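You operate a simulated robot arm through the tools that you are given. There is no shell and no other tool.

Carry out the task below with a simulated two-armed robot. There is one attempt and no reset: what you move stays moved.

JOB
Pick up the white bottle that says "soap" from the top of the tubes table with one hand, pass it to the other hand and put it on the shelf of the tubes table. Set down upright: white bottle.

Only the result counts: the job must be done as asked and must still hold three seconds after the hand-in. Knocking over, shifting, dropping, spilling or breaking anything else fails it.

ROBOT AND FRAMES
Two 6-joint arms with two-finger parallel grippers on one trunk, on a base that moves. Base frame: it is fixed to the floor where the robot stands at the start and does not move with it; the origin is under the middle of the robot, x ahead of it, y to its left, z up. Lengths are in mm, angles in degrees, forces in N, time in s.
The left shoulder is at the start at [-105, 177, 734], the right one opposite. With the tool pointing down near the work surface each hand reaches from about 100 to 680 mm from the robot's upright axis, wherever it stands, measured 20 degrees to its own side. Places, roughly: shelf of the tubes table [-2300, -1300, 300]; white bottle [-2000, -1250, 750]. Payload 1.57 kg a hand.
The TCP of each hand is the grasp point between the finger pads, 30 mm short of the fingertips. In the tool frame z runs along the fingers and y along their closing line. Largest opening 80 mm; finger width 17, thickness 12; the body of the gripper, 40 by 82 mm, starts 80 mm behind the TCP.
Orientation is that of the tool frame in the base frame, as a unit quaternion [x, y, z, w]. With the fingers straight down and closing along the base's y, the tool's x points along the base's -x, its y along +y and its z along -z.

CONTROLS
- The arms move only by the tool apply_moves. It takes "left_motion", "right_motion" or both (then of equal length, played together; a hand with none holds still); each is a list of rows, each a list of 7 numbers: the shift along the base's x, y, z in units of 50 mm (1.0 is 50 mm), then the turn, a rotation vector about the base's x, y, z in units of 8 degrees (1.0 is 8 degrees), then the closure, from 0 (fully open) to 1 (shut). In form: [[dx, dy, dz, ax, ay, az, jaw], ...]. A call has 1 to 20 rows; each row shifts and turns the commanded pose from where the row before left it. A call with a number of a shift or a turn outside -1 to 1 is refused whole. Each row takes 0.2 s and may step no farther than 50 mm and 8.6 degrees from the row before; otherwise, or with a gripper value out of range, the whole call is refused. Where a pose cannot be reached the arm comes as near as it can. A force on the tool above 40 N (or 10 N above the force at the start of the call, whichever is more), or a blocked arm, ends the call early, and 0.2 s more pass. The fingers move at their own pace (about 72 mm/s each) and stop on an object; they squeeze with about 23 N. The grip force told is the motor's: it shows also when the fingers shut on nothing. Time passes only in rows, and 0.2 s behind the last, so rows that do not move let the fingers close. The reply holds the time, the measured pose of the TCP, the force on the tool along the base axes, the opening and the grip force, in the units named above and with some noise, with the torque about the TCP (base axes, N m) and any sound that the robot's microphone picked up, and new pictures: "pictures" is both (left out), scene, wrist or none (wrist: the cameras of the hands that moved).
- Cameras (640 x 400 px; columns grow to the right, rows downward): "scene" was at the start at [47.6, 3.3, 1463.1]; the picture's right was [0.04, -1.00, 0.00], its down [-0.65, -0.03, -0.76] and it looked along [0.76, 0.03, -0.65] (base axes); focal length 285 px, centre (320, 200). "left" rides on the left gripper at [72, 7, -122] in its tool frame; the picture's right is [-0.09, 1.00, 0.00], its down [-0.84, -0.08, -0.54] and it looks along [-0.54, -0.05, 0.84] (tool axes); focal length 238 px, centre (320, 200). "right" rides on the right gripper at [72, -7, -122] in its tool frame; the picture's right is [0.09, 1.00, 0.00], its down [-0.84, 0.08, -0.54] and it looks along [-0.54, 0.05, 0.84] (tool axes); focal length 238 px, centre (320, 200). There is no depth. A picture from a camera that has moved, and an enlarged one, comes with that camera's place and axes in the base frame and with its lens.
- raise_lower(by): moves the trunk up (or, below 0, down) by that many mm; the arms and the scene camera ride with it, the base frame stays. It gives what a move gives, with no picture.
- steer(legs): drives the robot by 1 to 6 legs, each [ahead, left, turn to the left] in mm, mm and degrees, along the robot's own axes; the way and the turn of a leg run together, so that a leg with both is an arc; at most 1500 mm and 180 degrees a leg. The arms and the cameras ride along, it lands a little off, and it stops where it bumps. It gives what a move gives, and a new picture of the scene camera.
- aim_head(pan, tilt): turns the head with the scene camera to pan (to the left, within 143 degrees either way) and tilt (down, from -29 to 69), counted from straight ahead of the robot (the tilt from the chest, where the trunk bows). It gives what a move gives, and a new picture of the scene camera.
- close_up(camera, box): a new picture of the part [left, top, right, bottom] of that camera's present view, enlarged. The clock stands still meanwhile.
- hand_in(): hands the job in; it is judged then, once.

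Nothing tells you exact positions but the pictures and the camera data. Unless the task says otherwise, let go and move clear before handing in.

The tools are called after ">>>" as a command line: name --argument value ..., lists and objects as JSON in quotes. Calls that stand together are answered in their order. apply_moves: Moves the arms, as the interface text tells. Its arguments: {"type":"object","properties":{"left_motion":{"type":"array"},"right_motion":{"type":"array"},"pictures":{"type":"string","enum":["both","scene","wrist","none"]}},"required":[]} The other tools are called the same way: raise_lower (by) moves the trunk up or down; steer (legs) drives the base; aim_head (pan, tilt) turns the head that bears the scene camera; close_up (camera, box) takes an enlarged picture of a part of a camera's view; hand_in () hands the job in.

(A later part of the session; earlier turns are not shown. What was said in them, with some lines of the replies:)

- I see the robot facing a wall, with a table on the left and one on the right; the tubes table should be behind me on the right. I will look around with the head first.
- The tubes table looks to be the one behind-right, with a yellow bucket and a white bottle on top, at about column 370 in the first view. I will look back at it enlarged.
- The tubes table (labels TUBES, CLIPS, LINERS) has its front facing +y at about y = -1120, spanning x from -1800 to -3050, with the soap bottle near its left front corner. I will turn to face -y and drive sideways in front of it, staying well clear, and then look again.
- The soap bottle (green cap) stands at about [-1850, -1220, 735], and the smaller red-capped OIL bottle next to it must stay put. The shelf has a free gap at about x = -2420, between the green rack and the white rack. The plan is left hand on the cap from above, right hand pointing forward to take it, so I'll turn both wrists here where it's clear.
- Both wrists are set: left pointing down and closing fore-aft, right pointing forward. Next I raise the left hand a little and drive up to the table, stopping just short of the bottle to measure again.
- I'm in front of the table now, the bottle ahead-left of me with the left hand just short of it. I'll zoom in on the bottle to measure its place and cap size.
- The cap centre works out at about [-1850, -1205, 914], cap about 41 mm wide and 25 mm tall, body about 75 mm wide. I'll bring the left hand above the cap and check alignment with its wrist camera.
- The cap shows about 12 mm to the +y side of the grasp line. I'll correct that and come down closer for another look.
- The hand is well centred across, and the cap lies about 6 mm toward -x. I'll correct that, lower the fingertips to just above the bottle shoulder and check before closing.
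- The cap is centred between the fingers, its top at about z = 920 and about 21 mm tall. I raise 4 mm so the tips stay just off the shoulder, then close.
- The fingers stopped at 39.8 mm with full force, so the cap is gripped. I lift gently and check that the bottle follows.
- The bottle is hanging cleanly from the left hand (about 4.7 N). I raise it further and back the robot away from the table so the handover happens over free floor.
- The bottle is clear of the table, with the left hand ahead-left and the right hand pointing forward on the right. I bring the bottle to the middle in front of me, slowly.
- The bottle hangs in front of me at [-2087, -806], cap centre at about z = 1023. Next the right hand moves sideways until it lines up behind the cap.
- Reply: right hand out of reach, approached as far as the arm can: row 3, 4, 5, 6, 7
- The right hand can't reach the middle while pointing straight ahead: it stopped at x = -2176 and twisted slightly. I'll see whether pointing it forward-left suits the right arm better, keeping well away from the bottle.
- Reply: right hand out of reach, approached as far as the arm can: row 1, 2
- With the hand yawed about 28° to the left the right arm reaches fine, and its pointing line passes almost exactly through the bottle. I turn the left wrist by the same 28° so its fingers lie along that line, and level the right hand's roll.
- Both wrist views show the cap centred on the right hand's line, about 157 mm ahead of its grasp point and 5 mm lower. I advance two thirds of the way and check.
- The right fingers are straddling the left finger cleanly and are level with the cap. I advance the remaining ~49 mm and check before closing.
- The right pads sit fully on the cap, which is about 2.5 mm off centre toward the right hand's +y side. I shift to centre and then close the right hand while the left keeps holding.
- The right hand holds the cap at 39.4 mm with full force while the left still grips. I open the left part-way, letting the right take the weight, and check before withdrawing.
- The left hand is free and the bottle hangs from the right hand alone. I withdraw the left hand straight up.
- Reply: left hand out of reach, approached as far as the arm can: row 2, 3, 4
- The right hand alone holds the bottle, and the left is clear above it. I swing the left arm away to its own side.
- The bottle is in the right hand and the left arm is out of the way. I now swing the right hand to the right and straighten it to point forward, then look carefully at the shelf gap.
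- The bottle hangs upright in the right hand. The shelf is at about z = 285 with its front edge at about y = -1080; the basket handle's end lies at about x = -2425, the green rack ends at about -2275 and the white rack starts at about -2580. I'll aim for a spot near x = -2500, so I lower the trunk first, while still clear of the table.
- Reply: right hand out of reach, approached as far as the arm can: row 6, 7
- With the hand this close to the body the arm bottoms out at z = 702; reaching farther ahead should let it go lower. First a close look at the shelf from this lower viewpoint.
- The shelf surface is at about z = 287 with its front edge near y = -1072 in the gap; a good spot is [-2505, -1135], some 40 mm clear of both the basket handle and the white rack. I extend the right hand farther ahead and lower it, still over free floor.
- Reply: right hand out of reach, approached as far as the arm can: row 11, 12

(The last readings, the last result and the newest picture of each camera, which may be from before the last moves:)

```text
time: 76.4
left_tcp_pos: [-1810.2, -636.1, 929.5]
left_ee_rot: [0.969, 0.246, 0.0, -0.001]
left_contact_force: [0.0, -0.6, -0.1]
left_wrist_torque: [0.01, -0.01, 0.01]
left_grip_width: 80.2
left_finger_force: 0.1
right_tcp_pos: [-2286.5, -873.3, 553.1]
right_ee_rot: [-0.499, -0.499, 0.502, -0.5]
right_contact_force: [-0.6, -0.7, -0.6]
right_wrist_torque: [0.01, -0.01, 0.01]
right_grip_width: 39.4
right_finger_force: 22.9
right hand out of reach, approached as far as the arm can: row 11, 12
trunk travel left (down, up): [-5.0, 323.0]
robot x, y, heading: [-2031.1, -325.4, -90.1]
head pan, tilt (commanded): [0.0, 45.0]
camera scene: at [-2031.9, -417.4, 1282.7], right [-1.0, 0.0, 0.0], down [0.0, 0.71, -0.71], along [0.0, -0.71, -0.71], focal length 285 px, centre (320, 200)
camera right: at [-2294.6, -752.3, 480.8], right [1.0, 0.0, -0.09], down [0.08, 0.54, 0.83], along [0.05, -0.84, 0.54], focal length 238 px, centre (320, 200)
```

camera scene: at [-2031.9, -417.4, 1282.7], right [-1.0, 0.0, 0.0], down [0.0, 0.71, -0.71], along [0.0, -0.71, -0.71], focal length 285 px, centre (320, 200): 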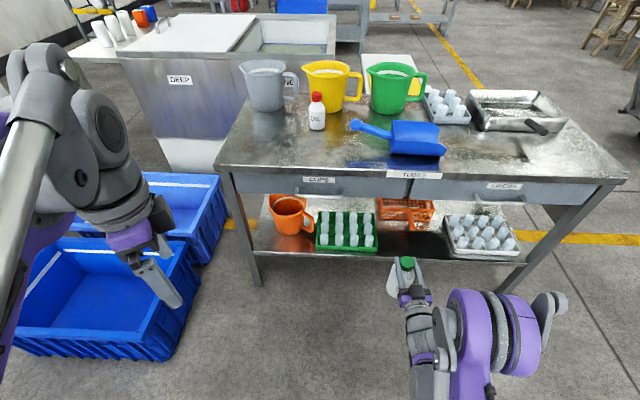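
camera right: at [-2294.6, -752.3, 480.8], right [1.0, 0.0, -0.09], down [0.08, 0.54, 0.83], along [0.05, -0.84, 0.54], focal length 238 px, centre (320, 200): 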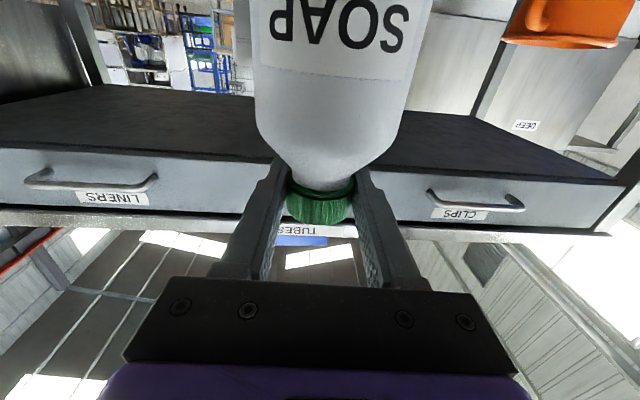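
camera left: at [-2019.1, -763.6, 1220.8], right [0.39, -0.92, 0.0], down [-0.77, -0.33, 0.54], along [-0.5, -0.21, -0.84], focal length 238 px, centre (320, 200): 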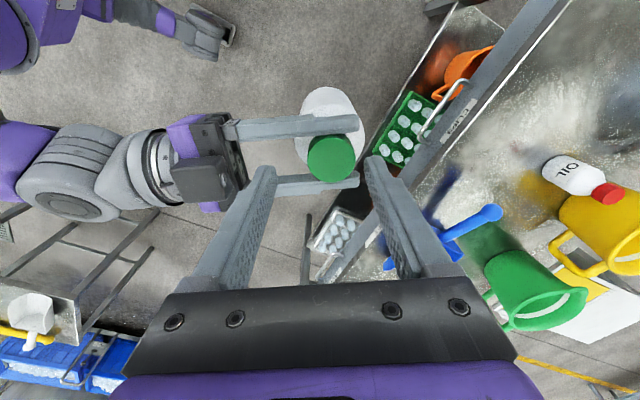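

The arm reaches lower the farther out it is. I move the robot right to line up with the gap and back a little, then test a longer, lower reach over free floor.

>>> steer --legs '[[-110, -221, 0]]'

>>> apply_moves --right_motion '[[0, -0.5, 0, 0, 0, 0, 1], [0, -0.6, 0, 0, 0, 0, 1], [0, -0.6, 0, 0, 0, 0, 1], [0, -0.6, 0, 0, 0, 0, 1], [0, -0.6, 0, 0, 0, 0, 1], [0, -0.5, 0, 0, 0, 0, 1], [0, 0, -0.5, 0, 0, 0, 1], [0, 0, -0.5, 0, 0, 0, 1], [0, 0, -0.5, 0, 0, 0, 1], [0, 0, -0.4, 0, 0, 0, 1], [0, 0, 0, 0, 0, 0, 1]]' --pictures "both"

```text
time: 79.0
left_tcp_pos: [-2034.2, -525.7, 929.2]
left_ee_rot: [0.97, 0.243, 0.0, 0.0]
left_contact_force: [0.1, 0.8, 0.6]
left_wrist_torque: [-0.01, 0.03, 0.02]
left_grip_width: 80.1
left_finger_force: 0.0
right_tcp_pos: [-2513.4, -761.0, 554.0]
right_ee_rot: [-0.5, -0.498, 0.503, -0.499]
right_contact_force: [0.1, -0.6, -0.4]
right_wrist_torque: [0.06, 0.01, -0.02]
right_grip_width: 39.5
right_finger_force: 23.3
trunk travel left (down, up): [-5.0, 323.0]
robot x, y, heading: [-2258.1, -216.2, -90.6]
head pan, tilt (commanded): [0.0, 45.0]
camera scene: at [-2255.5, -306.4, 1282.7], right [-1.0, 0.01, 0.0], down [0.0, 0.71, -0.71], along [0.0, -0.71, -0.71], focal length 285 px, centre (320, 200)
```

scene: 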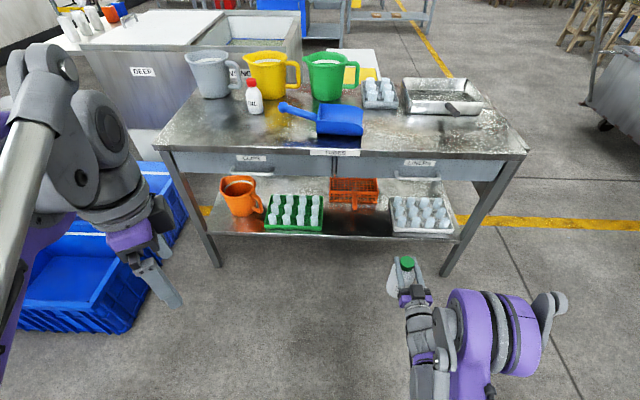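

```text
time: 81.4
left_tcp_pos: [-2034.5, -526.4, 928.7]
left_ee_rot: [0.97, 0.243, 0.0, 0.0]
left_contact_force: [0.1, 0.3, -0.3]
left_wrist_torque: [-0.02, 0.01, 0.01]
left_grip_width: 80.0
left_finger_force: 0.2
right_tcp_pos: [-2510.7, -931.4, 457.5]
right_ee_rot: [-0.501, -0.498, 0.502, -0.499]
right_contact_force: [0.1, 0.4, 0.2]
right_wrist_torque: [0.04, -0.02, -0.02]
right_grip_width: 39.4
right_finger_force: 22.8
trunk travel left (down, up): [-5.0, 323.0]
robot x, y, heading: [-2256.0, -217.0, -90.3]
head pan, tilt (commanded): [0.0, 45.0]
camera scene: at [-2255.3, -306.6, 1282.7], right [-1.0, 0.01, 0.0], down [0.0, 0.71, -0.71], along [0.0, -0.71, -0.71], focal length 285 px, centre (320, 200)
camera right: at [-2518.2, -809.2, 384.4], right [1.0, -0.01, -0.09], down [0.08, 0.54, 0.83], along [0.04, -0.84, 0.54], focal length 238 px, centre (320, 200)
```

scene: 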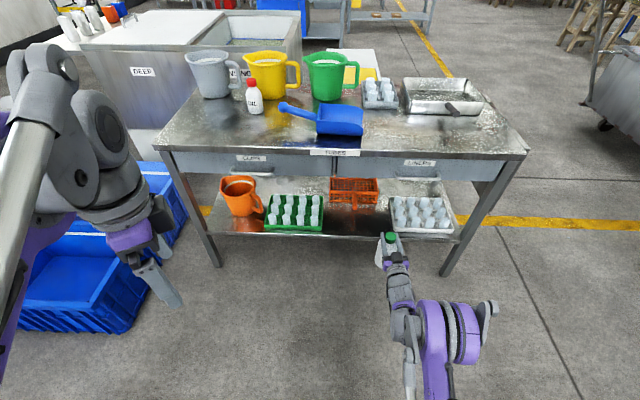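
right: 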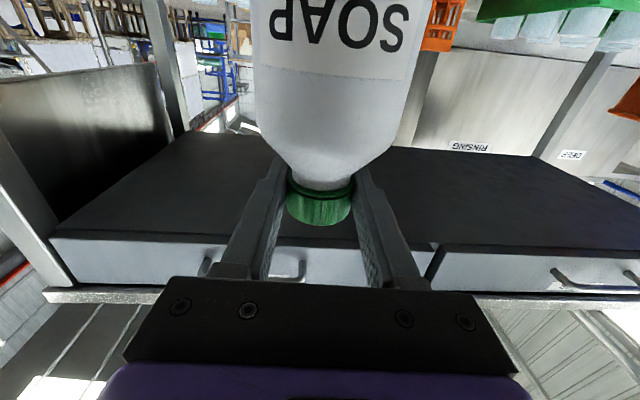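

The arm reaches z = 457 at 714 mm ahead, which suits the shelf. I raise and pull the bottle back a bit, then drive up closer with it still short of the shelf edge.

>>> apply_moves --right_motion '[[0, 0, 0.4, 0, 0, 0, 1], [0, 0, 0.6, 0, 0, 0, 1], [0, 0.2, 0.5, 0, 0, 0, 1], [0, 0.5, 0, 0, 0, 0, 1], [0, 0.6, 0, 0, 0, 0, 1], [0, 0.6, 0, 0, 0, 0, 1], [0, 0.4, 0, 0, 0, 0, 1], [0, 0, 0, 0, 0, 0, 1]]' --pictures "none"

>>> steer --legs '[[175, 0, 0]]'

>>> close_up --camera "scene" --box '[300, 150, 500, 275]'

```text
time: 83.2
left_tcp_pos: [-2034.9, -526.8, 928.8]
left_ee_rot: [0.97, 0.242, -0.001, 0.001]
left_contact_force: [0.1, 1.2, 0.4]
left_wrist_torque: [0.02, 0.01, -0.02]
left_grip_width: 79.6
left_finger_force: 0.0
right_tcp_pos: [-2511.7, -817.5, 534.0]
right_ee_rot: [-0.501, -0.498, 0.503, -0.499]
right_contact_force: [0.5, 0.3, 0.2]
right_wrist_torque: [0.05, 0.02, -0.01]
right_grip_width: 39.5
right_finger_force: 22.7
trunk travel left (down, up): [-5.0, 323.0]
robot x, y, heading: [-2253.8, -216.1, -90.5]
head pan, tilt (commanded): [0.0, 45.0]
```

```text
time: 84.7
left_tcp_pos: [-2037.9, -701.0, 928.7]
left_ee_rot: [0.97, 0.241, 0.0, 0.0]
left_contact_force: [-0.1, -0.1, -0.4]
left_wrist_torque: [-0.01, -0.04, -0.02]
left_grip_width: 80.1
left_finger_force: 0.1
right_tcp_pos: [-2513.6, -991.8, 534.5]
right_ee_rot: [-0.501, -0.497, 0.503, -0.498]
right_contact_force: [-0.9, -0.4, 0.5]
right_wrist_torque: [0.01, -0.01, -0.03]
right_grip_width: 39.5
right_finger_force: 22.9
trunk travel left (down, up): [-5.0, 323.0]
robot x, y, heading: [-2256.1, -390.4, -90.3]
head pan, tilt (commanded): [0.0, 45.0]
camera scene: at [-2256.7, -481.6, 1282.6], right [-1.0, 0.01, 0.0], down [0.01, 0.71, -0.71], along [-0.01, -0.71, -0.71], focal length 285 px, centre (320, 200)
```

scene: 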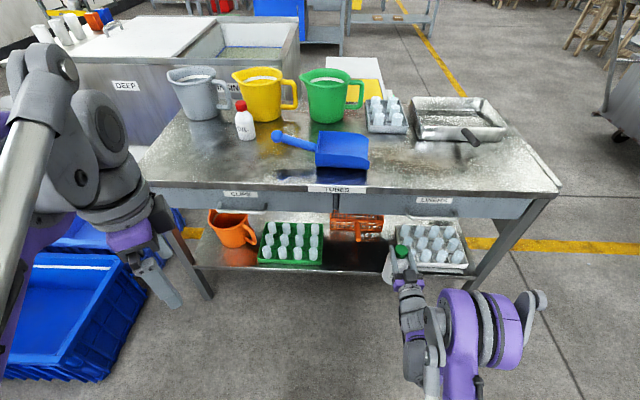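

```text
3.20 times, centred on (400, 212) of scene
camera zoom: at [-2256.7, -481.6, 1282.6], right [-1.0, 0.01, 0.0], down [0.01, 0.71, -0.71], along [-0.01, -0.71, -0.71], focal length 912 px, centre (64, 160)
```

zoom: 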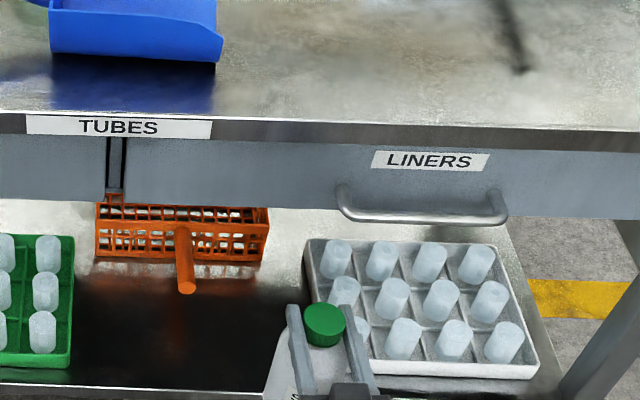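

The bottle is now right in front of the gap at [-2513, -992], its base about 70 mm above shelf level. I slide it straight in to [-2505, -1135].

>>> apply_moves --right_motion '[[0.032, -0.4, 0, 0, 0, 0, 1], [0.032, -0.55, 0, 0, 0, 0, 1], [0.032, -0.55, 0, 0, 0, 0, 1], [0.032, -0.55, 0, 0, 0, 0, 1], [0.032, -0.55, 0, 0, 0, 0, 1], [0, -0.26, 0, 0, 0, 0, 1], [0, 0, 0, 0, 0, 0, 1]]' --pictures "both"

>>> close_up --camera "scene" --box '[300, 170, 500, 295]'

```text
time: 86.3
left_tcp_pos: [-2037.0, -701.4, 928.8]
left_ee_rot: [0.97, 0.242, 0.0, 0.0]
left_contact_force: [-0.4, -0.4, 0.0]
left_wrist_torque: [-0.02, -0.01, 0.02]
left_grip_width: 79.7
left_finger_force: 0.0
right_tcp_pos: [-2506.1, -1132.2, 535.5]
right_ee_rot: [-0.501, -0.497, 0.503, -0.498]
right_contact_force: [0.4, 0.6, 1.0]
right_wrist_torque: [0.02, -0.02, 0.03]
right_grip_width: 39.7
right_finger_force: 23.0
trunk travel left (down, up): [-5.0, 323.0]
robot x, y, heading: [-2257.2, -389.0, -90.5]
head pan, tilt (commanded): [0.0, 45.0]
camera scene: at [-2256.7, -481.1, 1282.7], right [-1.0, 0.01, 0.0], down [0.01, 0.71, -0.71], along [-0.01, -0.71, -0.71], focal length 285 px, centre (320, 200)
camera right: at [-2512.8, -1012.2, 463.1], right [1.0, -0.01, -0.09], down [0.08, 0.54, 0.83], along [0.04, -0.84, 0.54], focal length 238 px, centre (320, 200)
```

scene: 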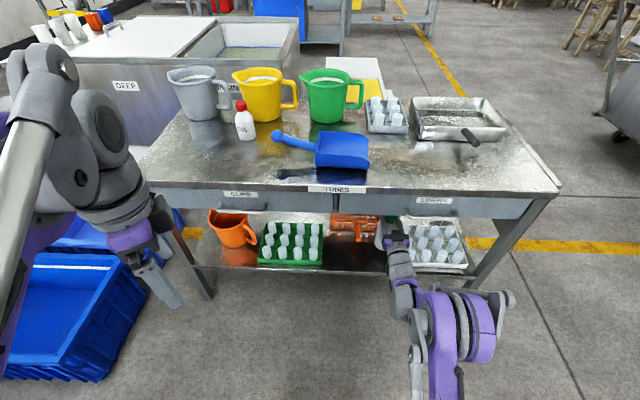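
right: 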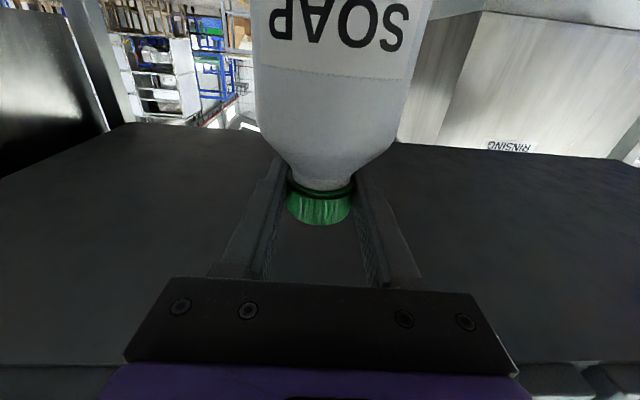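

```text
3.20 times, centred on (400, 232) of scene
camera zoom: at [-2256.7, -481.1, 1282.7], right [-1.0, 0.01, 0.0], down [0.01, 0.71, -0.71], along [-0.01, -0.71, -0.71], focal length 912 px, centre (64, 96)
```

zoom: 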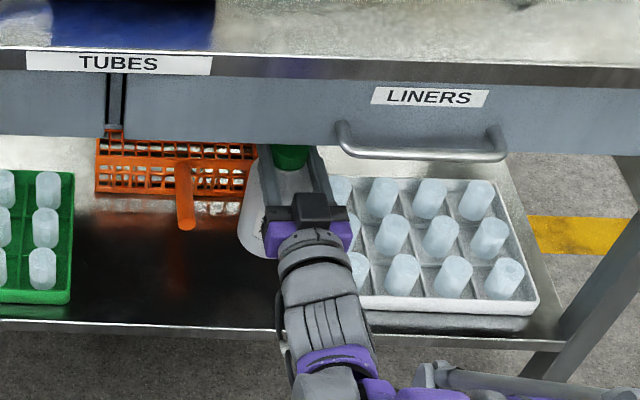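

The bottle is inside the gap, well clear of the handle and the rack. I lower it: first 50 mm, then in small steps while watching the force for touchdown.

>>> apply_moves --right_motion '[[0, 0, -0.3, 0, 0, 0, 1], [0, 0, -0.4, 0, 0, 0, 1], [0, 0, -0.3, 0, 0, 0, 1], [0, 0, 0, 0, 0, 0, 1]]' --pictures "wrist"

>>> close_up --camera "scene" --box '[300, 170, 500, 295]'

```text
time: 87.3
left_tcp_pos: [-2036.6, -700.5, 929.3]
left_ee_rot: [0.97, 0.242, 0.001, 0.0]
left_contact_force: [0.1, 0.6, -0.3]
left_wrist_torque: [0.04, 0.02, -0.03]
left_grip_width: 80.0
left_finger_force: 0.0
right_tcp_pos: [-2506.5, -1133.9, 484.0]
right_ee_rot: [-0.501, -0.497, 0.503, -0.499]
right_contact_force: [0.3, -0.3, 0.1]
right_wrist_torque: [0.04, 0.0, -0.01]
right_grip_width: 39.4
right_finger_force: 23.3
trunk travel left (down, up): [-5.0, 323.0]
robot x, y, heading: [-2259.3, -392.1, -90.5]
head pan, tilt (commanded): [0.0, 45.0]
camera right: at [-2512.6, -1013.8, 411.4], right [1.0, -0.01, -0.09], down [0.08, 0.54, 0.83], along [0.04, -0.84, 0.54], focal length 238 px, centre (320, 200)
```

right: 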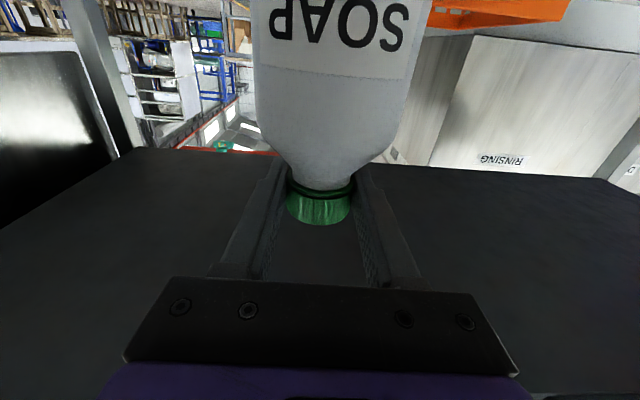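

```text
3.20 times, centred on (400, 232) of scene
camera zoom: at [-2256.7, -481.1, 1282.7], right [-1.0, 0.01, 0.0], down [0.01, 0.71, -0.71], along [-0.01, -0.71, -0.71], focal length 912 px, centre (64, 96)
```

zoom: 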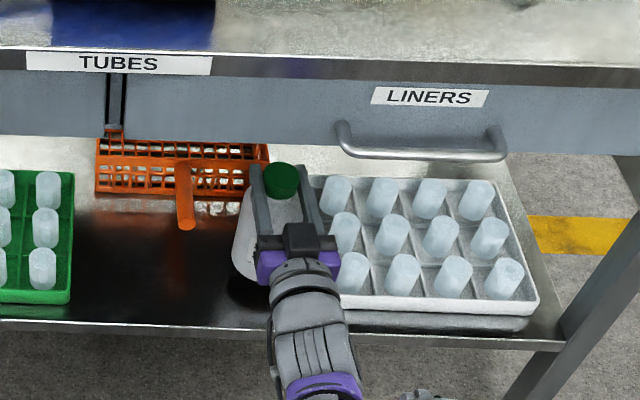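

The base is now about 20 mm above the shelf by my estimate. I continue in 3 mm steps.

>>> apply_moves --right_motion '[[0, 0, -0.08, 0, 0, 0, 1], [0, 0, -0.08, 0, 0, 0, 1], [0, 0, -0.06, 0, 0, 0, 1], [0, 0, -0.06, 0, 0, 0, 1], [0, 0, 0, 0, 0, 0, 1]]' --pictures "none"

>>> close_up --camera "scene" --box '[340, 210, 440, 272]'

```text
time: 88.5
left_tcp_pos: [-2036.8, -701.0, 929.1]
left_ee_rot: [0.97, 0.242, 0.0, 0.0]
left_contact_force: [0.0, -0.2, 0.6]
left_wrist_torque: [0.03, 0.02, 0.0]
left_grip_width: 79.7
left_finger_force: 0.1
right_tcp_pos: [-2507.0, -1135.8, 470.5]
right_ee_rot: [-0.5, -0.498, 0.503, -0.499]
right_contact_force: [0.2, 0.7, 0.0]
right_wrist_torque: [0.03, 0.0, 0.01]
right_grip_width: 39.1
right_finger_force: 22.8
trunk travel left (down, up): [-5.0, 323.0]
robot x, y, heading: [-2254.9, -390.6, -90.6]
head pan, tilt (commanded): [0.0, 45.0]
```

```text
6.40 times, centred on (390, 241) of scene
camera zoom: at [-2256.7, -481.1, 1282.7], right [-1.0, 0.01, 0.0], down [0.01, 0.71, -0.71], along [-0.01, -0.71, -0.71], focal length 1824 px, centre (-128, -62)
```

zoom: 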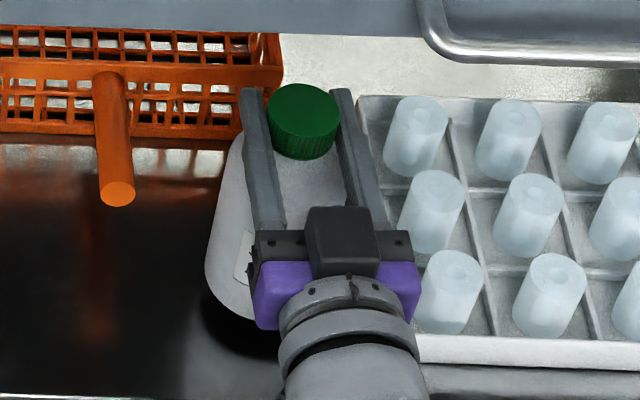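

No contact yet; a small dark gap shows under the base. I continue down in fine steps.

>>> apply_moves --right_motion '[[0, 0, -0.06, 0, 0, 0, 1], [0, 0, -0.05, 0, 0, 0, 1], [0, 0, -0.04, 0, 0, 0, 1], [0, 0, 0, 0, 0, 0, 1]]' --pictures "none"

>>> close_up --camera "scene" --box '[340, 210, 440, 272]'

```text
time: 89.5
left_tcp_pos: [-2035.9, -700.0, 928.9]
left_ee_rot: [0.97, 0.242, 0.0, 0.0]
left_contact_force: [-0.1, 0.4, -0.1]
left_wrist_torque: [0.0, 0.01, 0.02]
left_grip_width: 80.0
left_finger_force: 0.0
right_tcp_pos: [-2507.0, -1135.1, 463.6]
right_ee_rot: [-0.501, -0.498, 0.503, -0.498]
right_contact_force: [0.1, 0.5, 0.2]
right_wrist_torque: [-0.01, 0.02, 0.01]
right_grip_width: 39.4
right_finger_force: 23.1
trunk travel left (down, up): [-5.0, 323.0]
robot x, y, heading: [-2257.7, -391.2, -90.7]
head pan, tilt (commanded): [0.0, 45.0]
```

```text
6.40 times, centred on (390, 241) of scene
camera zoom: at [-2256.7, -481.1, 1282.7], right [-1.0, 0.01, 0.0], down [0.01, 0.71, -0.71], along [-0.01, -0.71, -0.71], focal length 1824 px, centre (-128, -62)
```

zoom: 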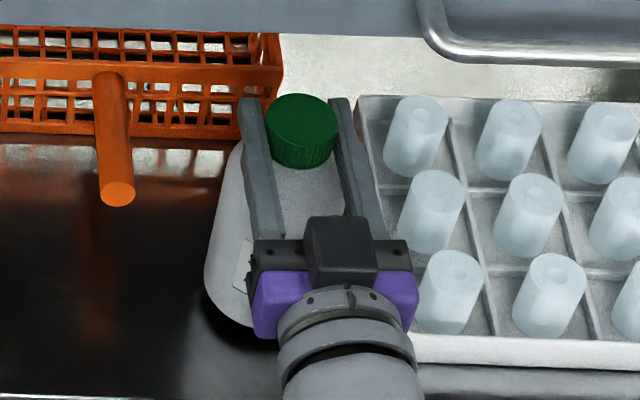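

Still no contact at z = 463.6. I continue in 2 mm steps; the force limit will stop the move at touchdown.

>>> apply_moves --right_motion '[[0, 0, -0.04, 0, 0, 0, 1], [0, 0, -0.04, 0, 0, 0, 1], [0, 0, 0, 0, 0, 0, 1]]' --pictures "none"

>>> close_up --camera "scene" --box '[360, 225, 410, 265]'

```text
time: 90.3
left_tcp_pos: [-2036.4, -700.6, 930.0]
left_ee_rot: [0.97, 0.242, 0.0, 0.0]
left_contact_force: [0.0, -0.4, 0.0]
left_wrist_torque: [0.02, 0.01, -0.03]
left_grip_width: 79.8
left_finger_force: 0.0
right_tcp_pos: [-2507.3, -1134.2, 456.9]
right_ee_rot: [-0.5, -0.497, 0.504, -0.499]
right_contact_force: [-0.7, -0.3, -0.6]
right_wrist_torque: [0.03, 0.01, 0.0]
right_grip_width: 39.7
right_finger_force: 23.3
trunk travel left (down, up): [-5.0, 323.0]
robot x, y, heading: [-2256.7, -389.6, -90.5]
head pan, tilt (commanded): [0.0, 45.0]
```

```text
10.00 times, centred on (385, 245) of scene
camera zoom: at [-2256.7, -481.1, 1282.7], right [-1.0, 0.01, 0.0], down [0.01, 0.71, -0.71], along [-0.01, -0.71, -0.71], focal length 2850 px, centre (-330, -250)
```

zoom: 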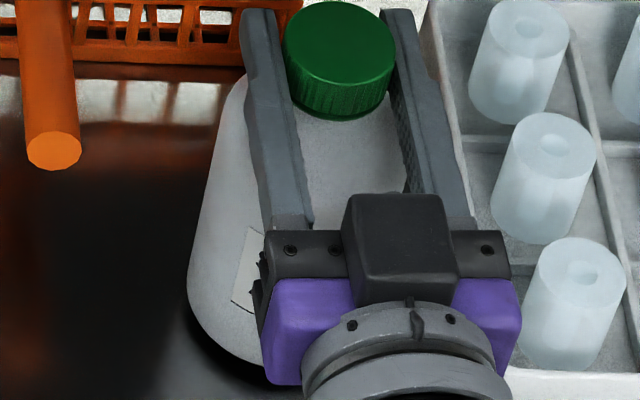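

>>> apply_moves --right_motion '[[0, 0, -0.04, 0, 0, 0, 1], [0, 0, -0.04, 0, 0, 0, 1], [0, 0, 0, 0, 0, 0, 1]]' --pictures "none"

>>> close_up --camera "scene" --box '[360, 225, 410, 265]'

```text
time: 91.1
left_tcp_pos: [-2036.4, -701.4, 929.9]
left_ee_rot: [0.97, 0.242, 0.0, 0.0]
left_contact_force: [0.6, 0.3, -0.5]
left_wrist_torque: [0.02, -0.04, 0.03]
left_grip_width: 79.8
left_finger_force: 0.0
right_tcp_pos: [-2506.7, -1133.5, 452.9]
right_ee_rot: [-0.501, -0.498, 0.502, -0.499]
right_contact_force: [0.9, -0.4, -1.0]
right_wrist_torque: [0.04, -0.04, 0.03]
right_grip_width: 39.5
right_finger_force: 22.8
trunk travel left (down, up): [-5.0, 323.0]
robot x, y, heading: [-2253.7, -390.3, -90.2]
head pan, tilt (commanded): [0.0, 45.0]
```

```text
10.00 times, centred on (385, 245) of scene
camera zoom: at [-2256.7, -481.1, 1282.7], right [-1.0, 0.01, 0.0], down [0.01, 0.71, -0.71], along [-0.01, -0.71, -0.71], focal length 2850 px, centre (-330, -250)
```

zoom: 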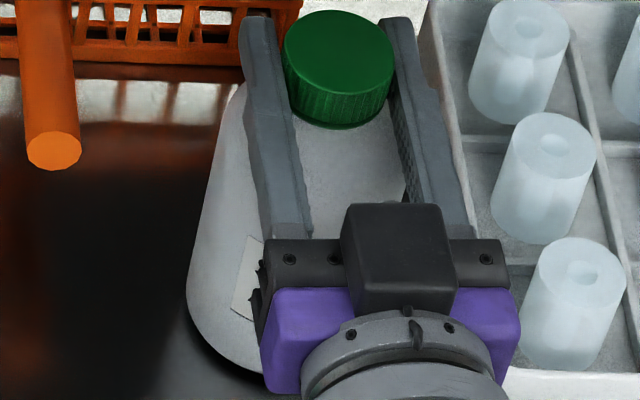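

Still going down freely with no contact. I keep stepping by about 4 mm per call and watch the vertical force.

>>> apply_moves --right_motion '[[0, 0, -0.04, 0, 0, 0, 1], [0, 0, -0.04, 0, 0, 0, 1], [0, 0, 0, 0, 0, 0, 1]]' --pictures "none"

>>> close_up --camera "scene" --box '[360, 230, 410, 270]'

```text
time: 91.9
left_tcp_pos: [-2036.7, -701.4, 929.1]
left_ee_rot: [0.97, 0.242, 0.001, 0.0]
left_contact_force: [-0.1, -0.1, 0.0]
left_wrist_torque: [-0.03, -0.01, 0.0]
left_grip_width: 80.0
left_finger_force: 0.1
right_tcp_pos: [-2505.9, -1133.9, 450.2]
right_ee_rot: [-0.5, -0.497, 0.504, -0.499]
right_contact_force: [-1.0, 0.5, 2.7]
right_wrist_torque: [0.02, -0.06, -0.01]
right_grip_width: 39.6
right_finger_force: 22.4
trunk travel left (down, up): [-5.0, 323.0]
robot x, y, heading: [-2254.4, -388.3, -90.5]
head pan, tilt (commanded): [0.0, 45.0]
```

```text
10.00 times, centred on (385, 250) of scene
camera zoom: at [-2256.5, -480.3, 1282.8], right [-1.0, 0.01, 0.0], down [0.01, 0.71, -0.71], along [-0.01, -0.71, -0.71], focal length 2850 px, centre (-330, -300)
```

zoom: 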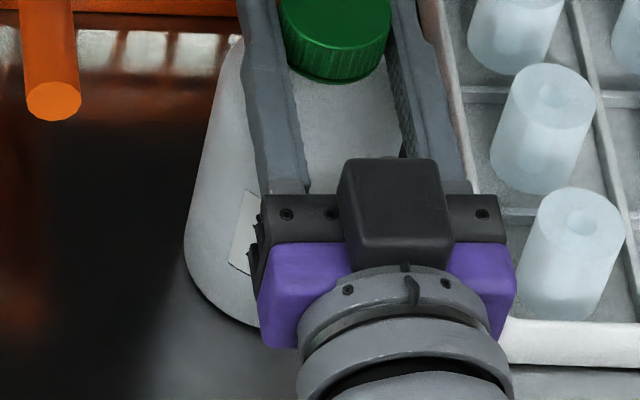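

The vertical force has risen to 2.7 N and the dark gap under the base is gone, so the bottle seems to be touching down. One more 1.5 mm step to confirm.

>>> apply_moves --right_motion '[[0, 0, -0.03, 0, 0, 0, 1], [0, 0, 0, 0, 0, 0, 1]]' --pictures "wrist"

>>> close_up --camera "scene" --box '[360, 230, 410, 270]'

```text
time: 92.5
left_tcp_pos: [-2036.0, -699.2, 930.3]
left_ee_rot: [0.97, 0.242, 0.0, 0.001]
left_contact_force: [0.4, -0.4, 0.8]
left_wrist_torque: [0.01, -0.03, -0.02]
left_grip_width: 79.9
left_finger_force: 0.0
right_tcp_pos: [-2507.1, -1134.0, 450.2]
right_ee_rot: [-0.5, -0.497, 0.504, -0.499]
right_contact_force: [-2.7, -0.7, 14.3]
right_wrist_torque: [0.11, -0.06, 0.0]
right_grip_width: 39.5
right_finger_force: 23.2
trunk travel left (down, up): [-5.0, 323.0]
robot x, y, heading: [-2253.7, -389.1, -90.3]
head pan, tilt (commanded): [0.0, 45.0]
camera right: at [-2513.2, -1013.2, 377.5], right [1.0, -0.01, -0.09], down [0.08, 0.55, 0.83], along [0.04, -0.84, 0.55], focal length 238 px, centre (320, 200)
```

right: 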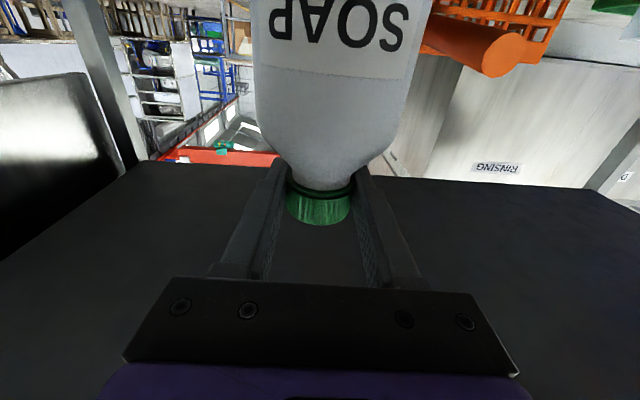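

```text
10.00 times, centred on (385, 250) of scene
camera zoom: at [-2256.2, -479.2, 1282.8], right [-1.0, 0.01, 0.0], down [0.01, 0.71, -0.71], along [-0.01, -0.71, -0.71], focal length 2850 px, centre (-330, -300)
```

zoom: 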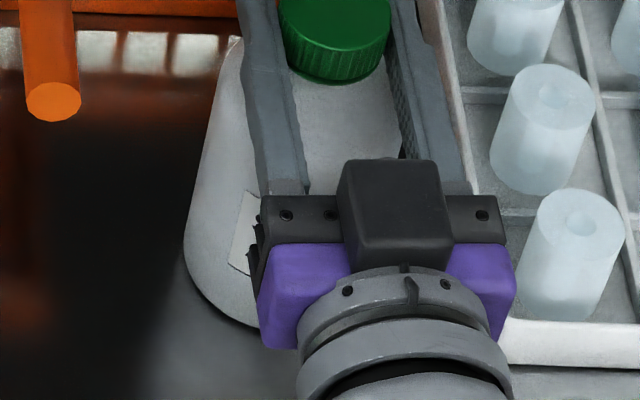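

Touchdown is confirmed at 14 N. I ease the pressure by about 1 mm and open the right fingers gradually to 60 mm.

>>> apply_moves --right_motion '[[0, 0, 0.022, 0, 0, 0, 1], [0, 0, 0, 0, 0, 0, 1], [0, 0, 0, 0, 0, 0, 0.48], [0, 0, 0, 0, 0, 0, 0.4], [0, 0, 0, 0, 0, 0, 0.3], [0, 0, 0, 0, 0, 0, 0.2], [0, 0, 0, 0, 0, 0, 0.2], [0, 0, 0, 0, 0, 0, 0.2]]' --pictures "wrist"

>>> close_up --camera "scene" --box '[340, 205, 440, 267]'

>>> close_up --camera "right" --box '[220, 100, 420, 225]'

```text
time: 94.3
left_tcp_pos: [-2036.5, -701.5, 929.2]
left_ee_rot: [0.97, 0.241, -0.001, 0.001]
left_contact_force: [0.1, -0.2, -0.3]
left_wrist_torque: [0.0, -0.05, 0.02]
left_grip_width: 80.1
left_finger_force: 0.1
right_tcp_pos: [-2505.4, -1133.0, 449.8]
right_ee_rot: [-0.5, -0.498, 0.503, -0.499]
right_contact_force: [-0.6, -0.2, 0.1]
right_wrist_torque: [-0.01, -0.03, -0.01]
right_grip_width: 64.2
right_finger_force: 0.0
trunk travel left (down, up): [-5.0, 323.0]
robot x, y, heading: [-2250.4, -387.0, -90.3]
head pan, tilt (commanded): [0.0, 45.0]
camera right: at [-2513.0, -1012.6, 377.1], right [1.0, -0.01, -0.09], down [0.08, 0.54, 0.83], along [0.04, -0.84, 0.54], focal length 238 px, centre (320, 200)
```

right: 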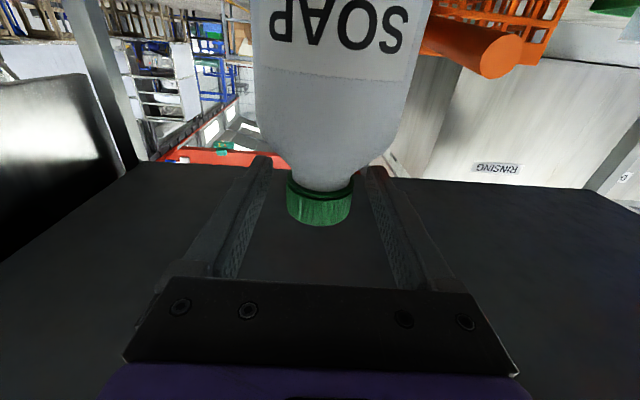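

```text
6.40 times, centred on (390, 236) of scene
camera zoom: at [-2256.5, -480.6, 1282.7], right [-1.0, 0.01, 0.0], down [0.01, 0.71, -0.71], along [-0.01, -0.71, -0.71], focal length 1824 px, centre (-128, -30)
```

zoom: 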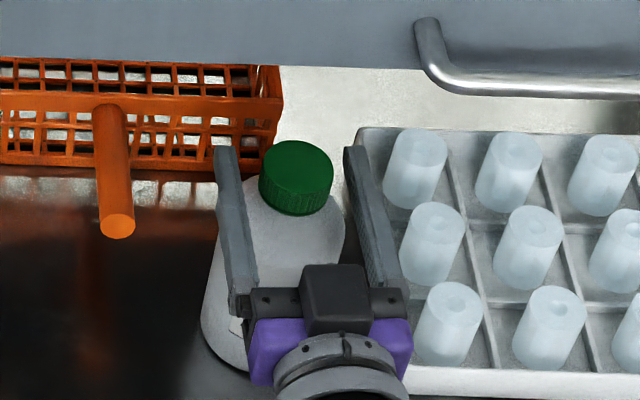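

```text
3.20 times, centred on (320, 162) of right
camera zoom: at [-2513.0, -1012.6, 377.1], right [1.0, -0.01, -0.09], down [0.08, 0.54, 0.83], along [0.04, -0.84, 0.54], focal length 763 px, centre (320, 320)
```

zoom: 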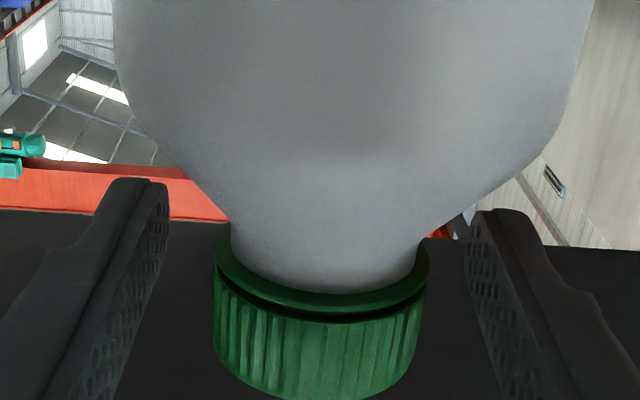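

The bottle stands free on the shelf with both fingers clear of the cap. I pull the right hand straight back.

>>> apply_moves --right_motion '[[0, 0.2, 0, 0, 0, 0, 0.2], [0, 0.4, 0, 0, 0, 0, 0.2], [0, 0.5, 0, 0, 0, 0, 0.2], [0, 0.2, 0, 0, 0, 0, 0.2], [0, 0, 0, 0, 0, 0, 0.2]]' --pictures "both"

>>> close_up --camera "scene" --box '[340, 205, 440, 267]'

```text
time: 95.5
left_tcp_pos: [-2036.2, -700.7, 929.6]
left_ee_rot: [0.97, 0.242, 0.0, 0.0]
left_contact_force: [-0.5, -0.5, -0.1]
left_wrist_torque: [0.0, 0.01, 0.0]
left_grip_width: 80.0
left_finger_force: 0.1
right_tcp_pos: [-2505.9, -1069.1, 448.4]
right_ee_rot: [-0.501, -0.498, 0.503, -0.499]
right_contact_force: [0.3, -0.7, -0.3]
right_wrist_torque: [0.0, -0.02, 0.01]
right_grip_width: 64.2
right_finger_force: 0.1
trunk travel left (down, up): [-5.0, 323.0]
robot x, y, heading: [-2255.6, -388.2, -90.2]
head pan, tilt (commanded): [0.0, 45.0]
camera scene: at [-2256.5, -480.6, 1282.7], right [-1.0, 0.01, 0.0], down [0.01, 0.71, -0.71], along [-0.01, -0.71, -0.71], focal length 285 px, centre (320, 200)
camera right: at [-2513.4, -948.5, 376.6], right [1.0, -0.01, -0.09], down [0.08, 0.54, 0.83], along [0.04, -0.84, 0.54], focal length 238 px, centre (320, 200)
```

scene: 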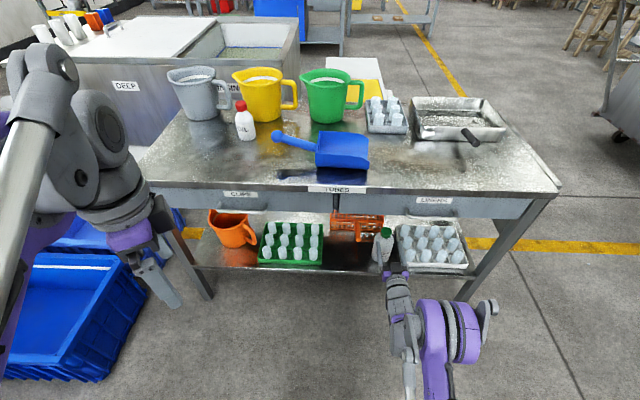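
right: 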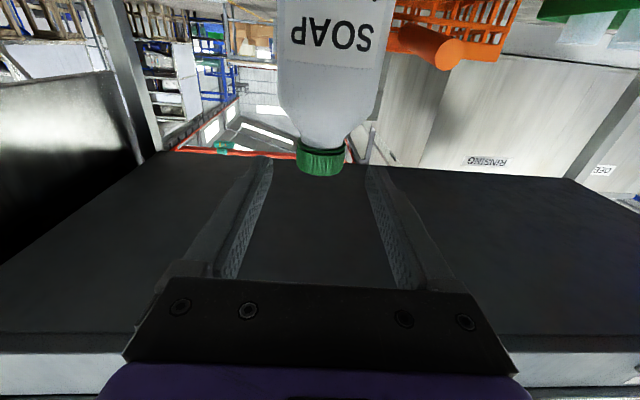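

```text
6.40 times, centred on (390, 236) of scene
camera zoom: at [-2256.5, -480.6, 1282.7], right [-1.0, 0.01, 0.0], down [0.01, 0.71, -0.71], along [-0.01, -0.71, -0.71], focal length 1824 px, centre (-128, -30)
```

zoom: 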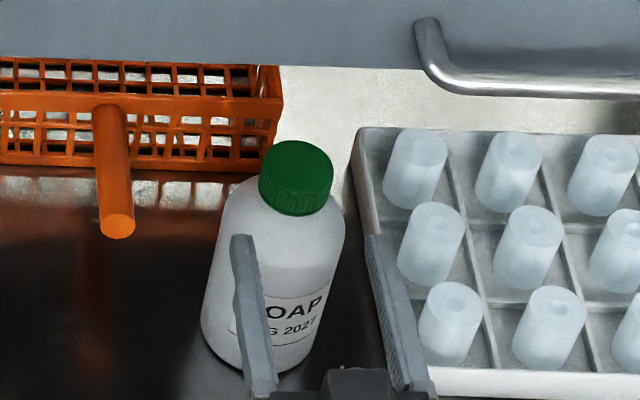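

The bottle stands upright and undisturbed, and the fingertips are past the cap. I back the robot away to get fully clear.

>>> steer --legs '[[-250, 0, 0]]'

>>> close_up --camera "scene" --box '[200, 60, 520, 260]'

>>> close_up --camera "scene" --box '[330, 150, 450, 225]'

```text
time: 97.3
left_tcp_pos: [-2032.5, -444.0, 929.5]
left_ee_rot: [0.97, 0.245, 0.0, 0.0]
left_contact_force: [-0.1, 0.5, -0.2]
left_wrist_torque: [0.0, -0.02, -0.01]
left_grip_width: 80.1
left_finger_force: 0.1
right_tcp_pos: [-2501.1, -814.0, 450.0]
right_ee_rot: [-0.5, -0.499, 0.501, -0.5]
right_contact_force: [0.2, 0.0, 0.0]
right_wrist_torque: [-0.02, 0.01, 0.02]
right_grip_width: 63.9
right_finger_force: 0.0
trunk travel left (down, up): [-5.0, 323.0]
robot x, y, heading: [-2253.7, -131.3, -90.1]
head pan, tilt (commanded): [0.0, 45.0]
camera scene: at [-2254.7, -223.5, 1282.7], right [-1.0, 0.0, 0.0], down [0.0, 0.71, -0.71], along [0.0, -0.71, -0.71], focal length 285 px, centre (320, 200)
```

scene: 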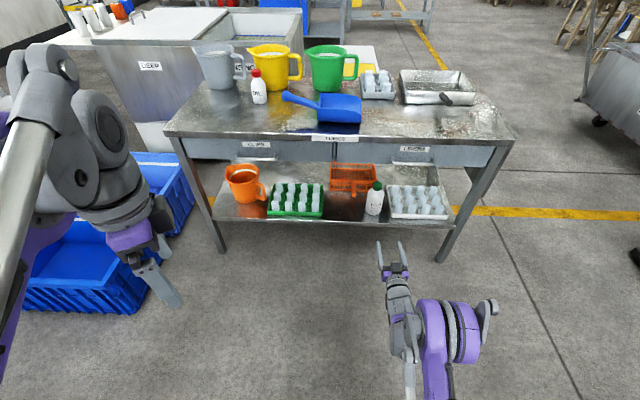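

```text
2.00 times, centred on (360, 160) of scene
camera zoom: at [-2254.7, -223.5, 1282.7], right [-1.0, 0.0, 0.0], down [0.0, 0.71, -0.71], along [0.0, -0.71, -0.71], focal length 570 px, centre (240, 280)
```

zoom: 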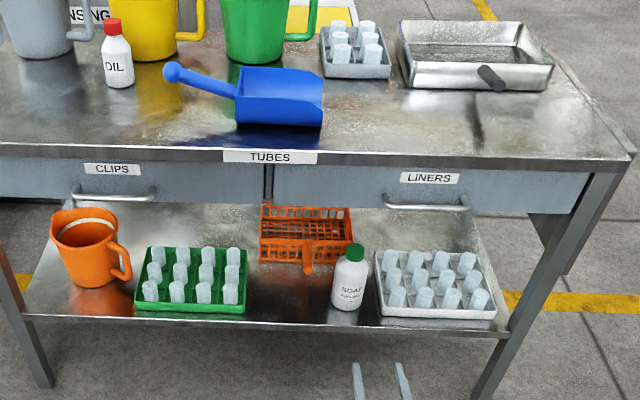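

```text
5.33 times, centred on (390, 188) of scene
camera zoom: at [-2254.7, -223.5, 1282.7], right [-1.0, 0.0, 0.0], down [0.0, 0.71, -0.71], along [0.0, -0.71, -0.71], focal length 1520 px, centre (-53, 267)
```

zoom: 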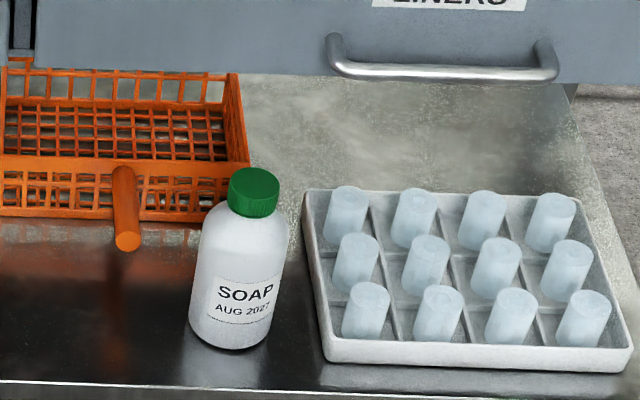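

The soap bottle stands upright on the shelf between the basket handle and the white rack, nothing else has moved, and both hands are clear. I hand the job in.

>>> hand_in

```text
The job is handed in.
```

The white soap bottle is standing upright on the shelf of the tubes table, between the basket handle and the white rack. I took it from the tabletop with the left hand, passed it in the air to the right hand and set it down with the right hand. In the last pictures nothing else had moved, and both hands were open and clear when I handed the job in. The hand-in reply only confirmed it was received and gave no verdict.
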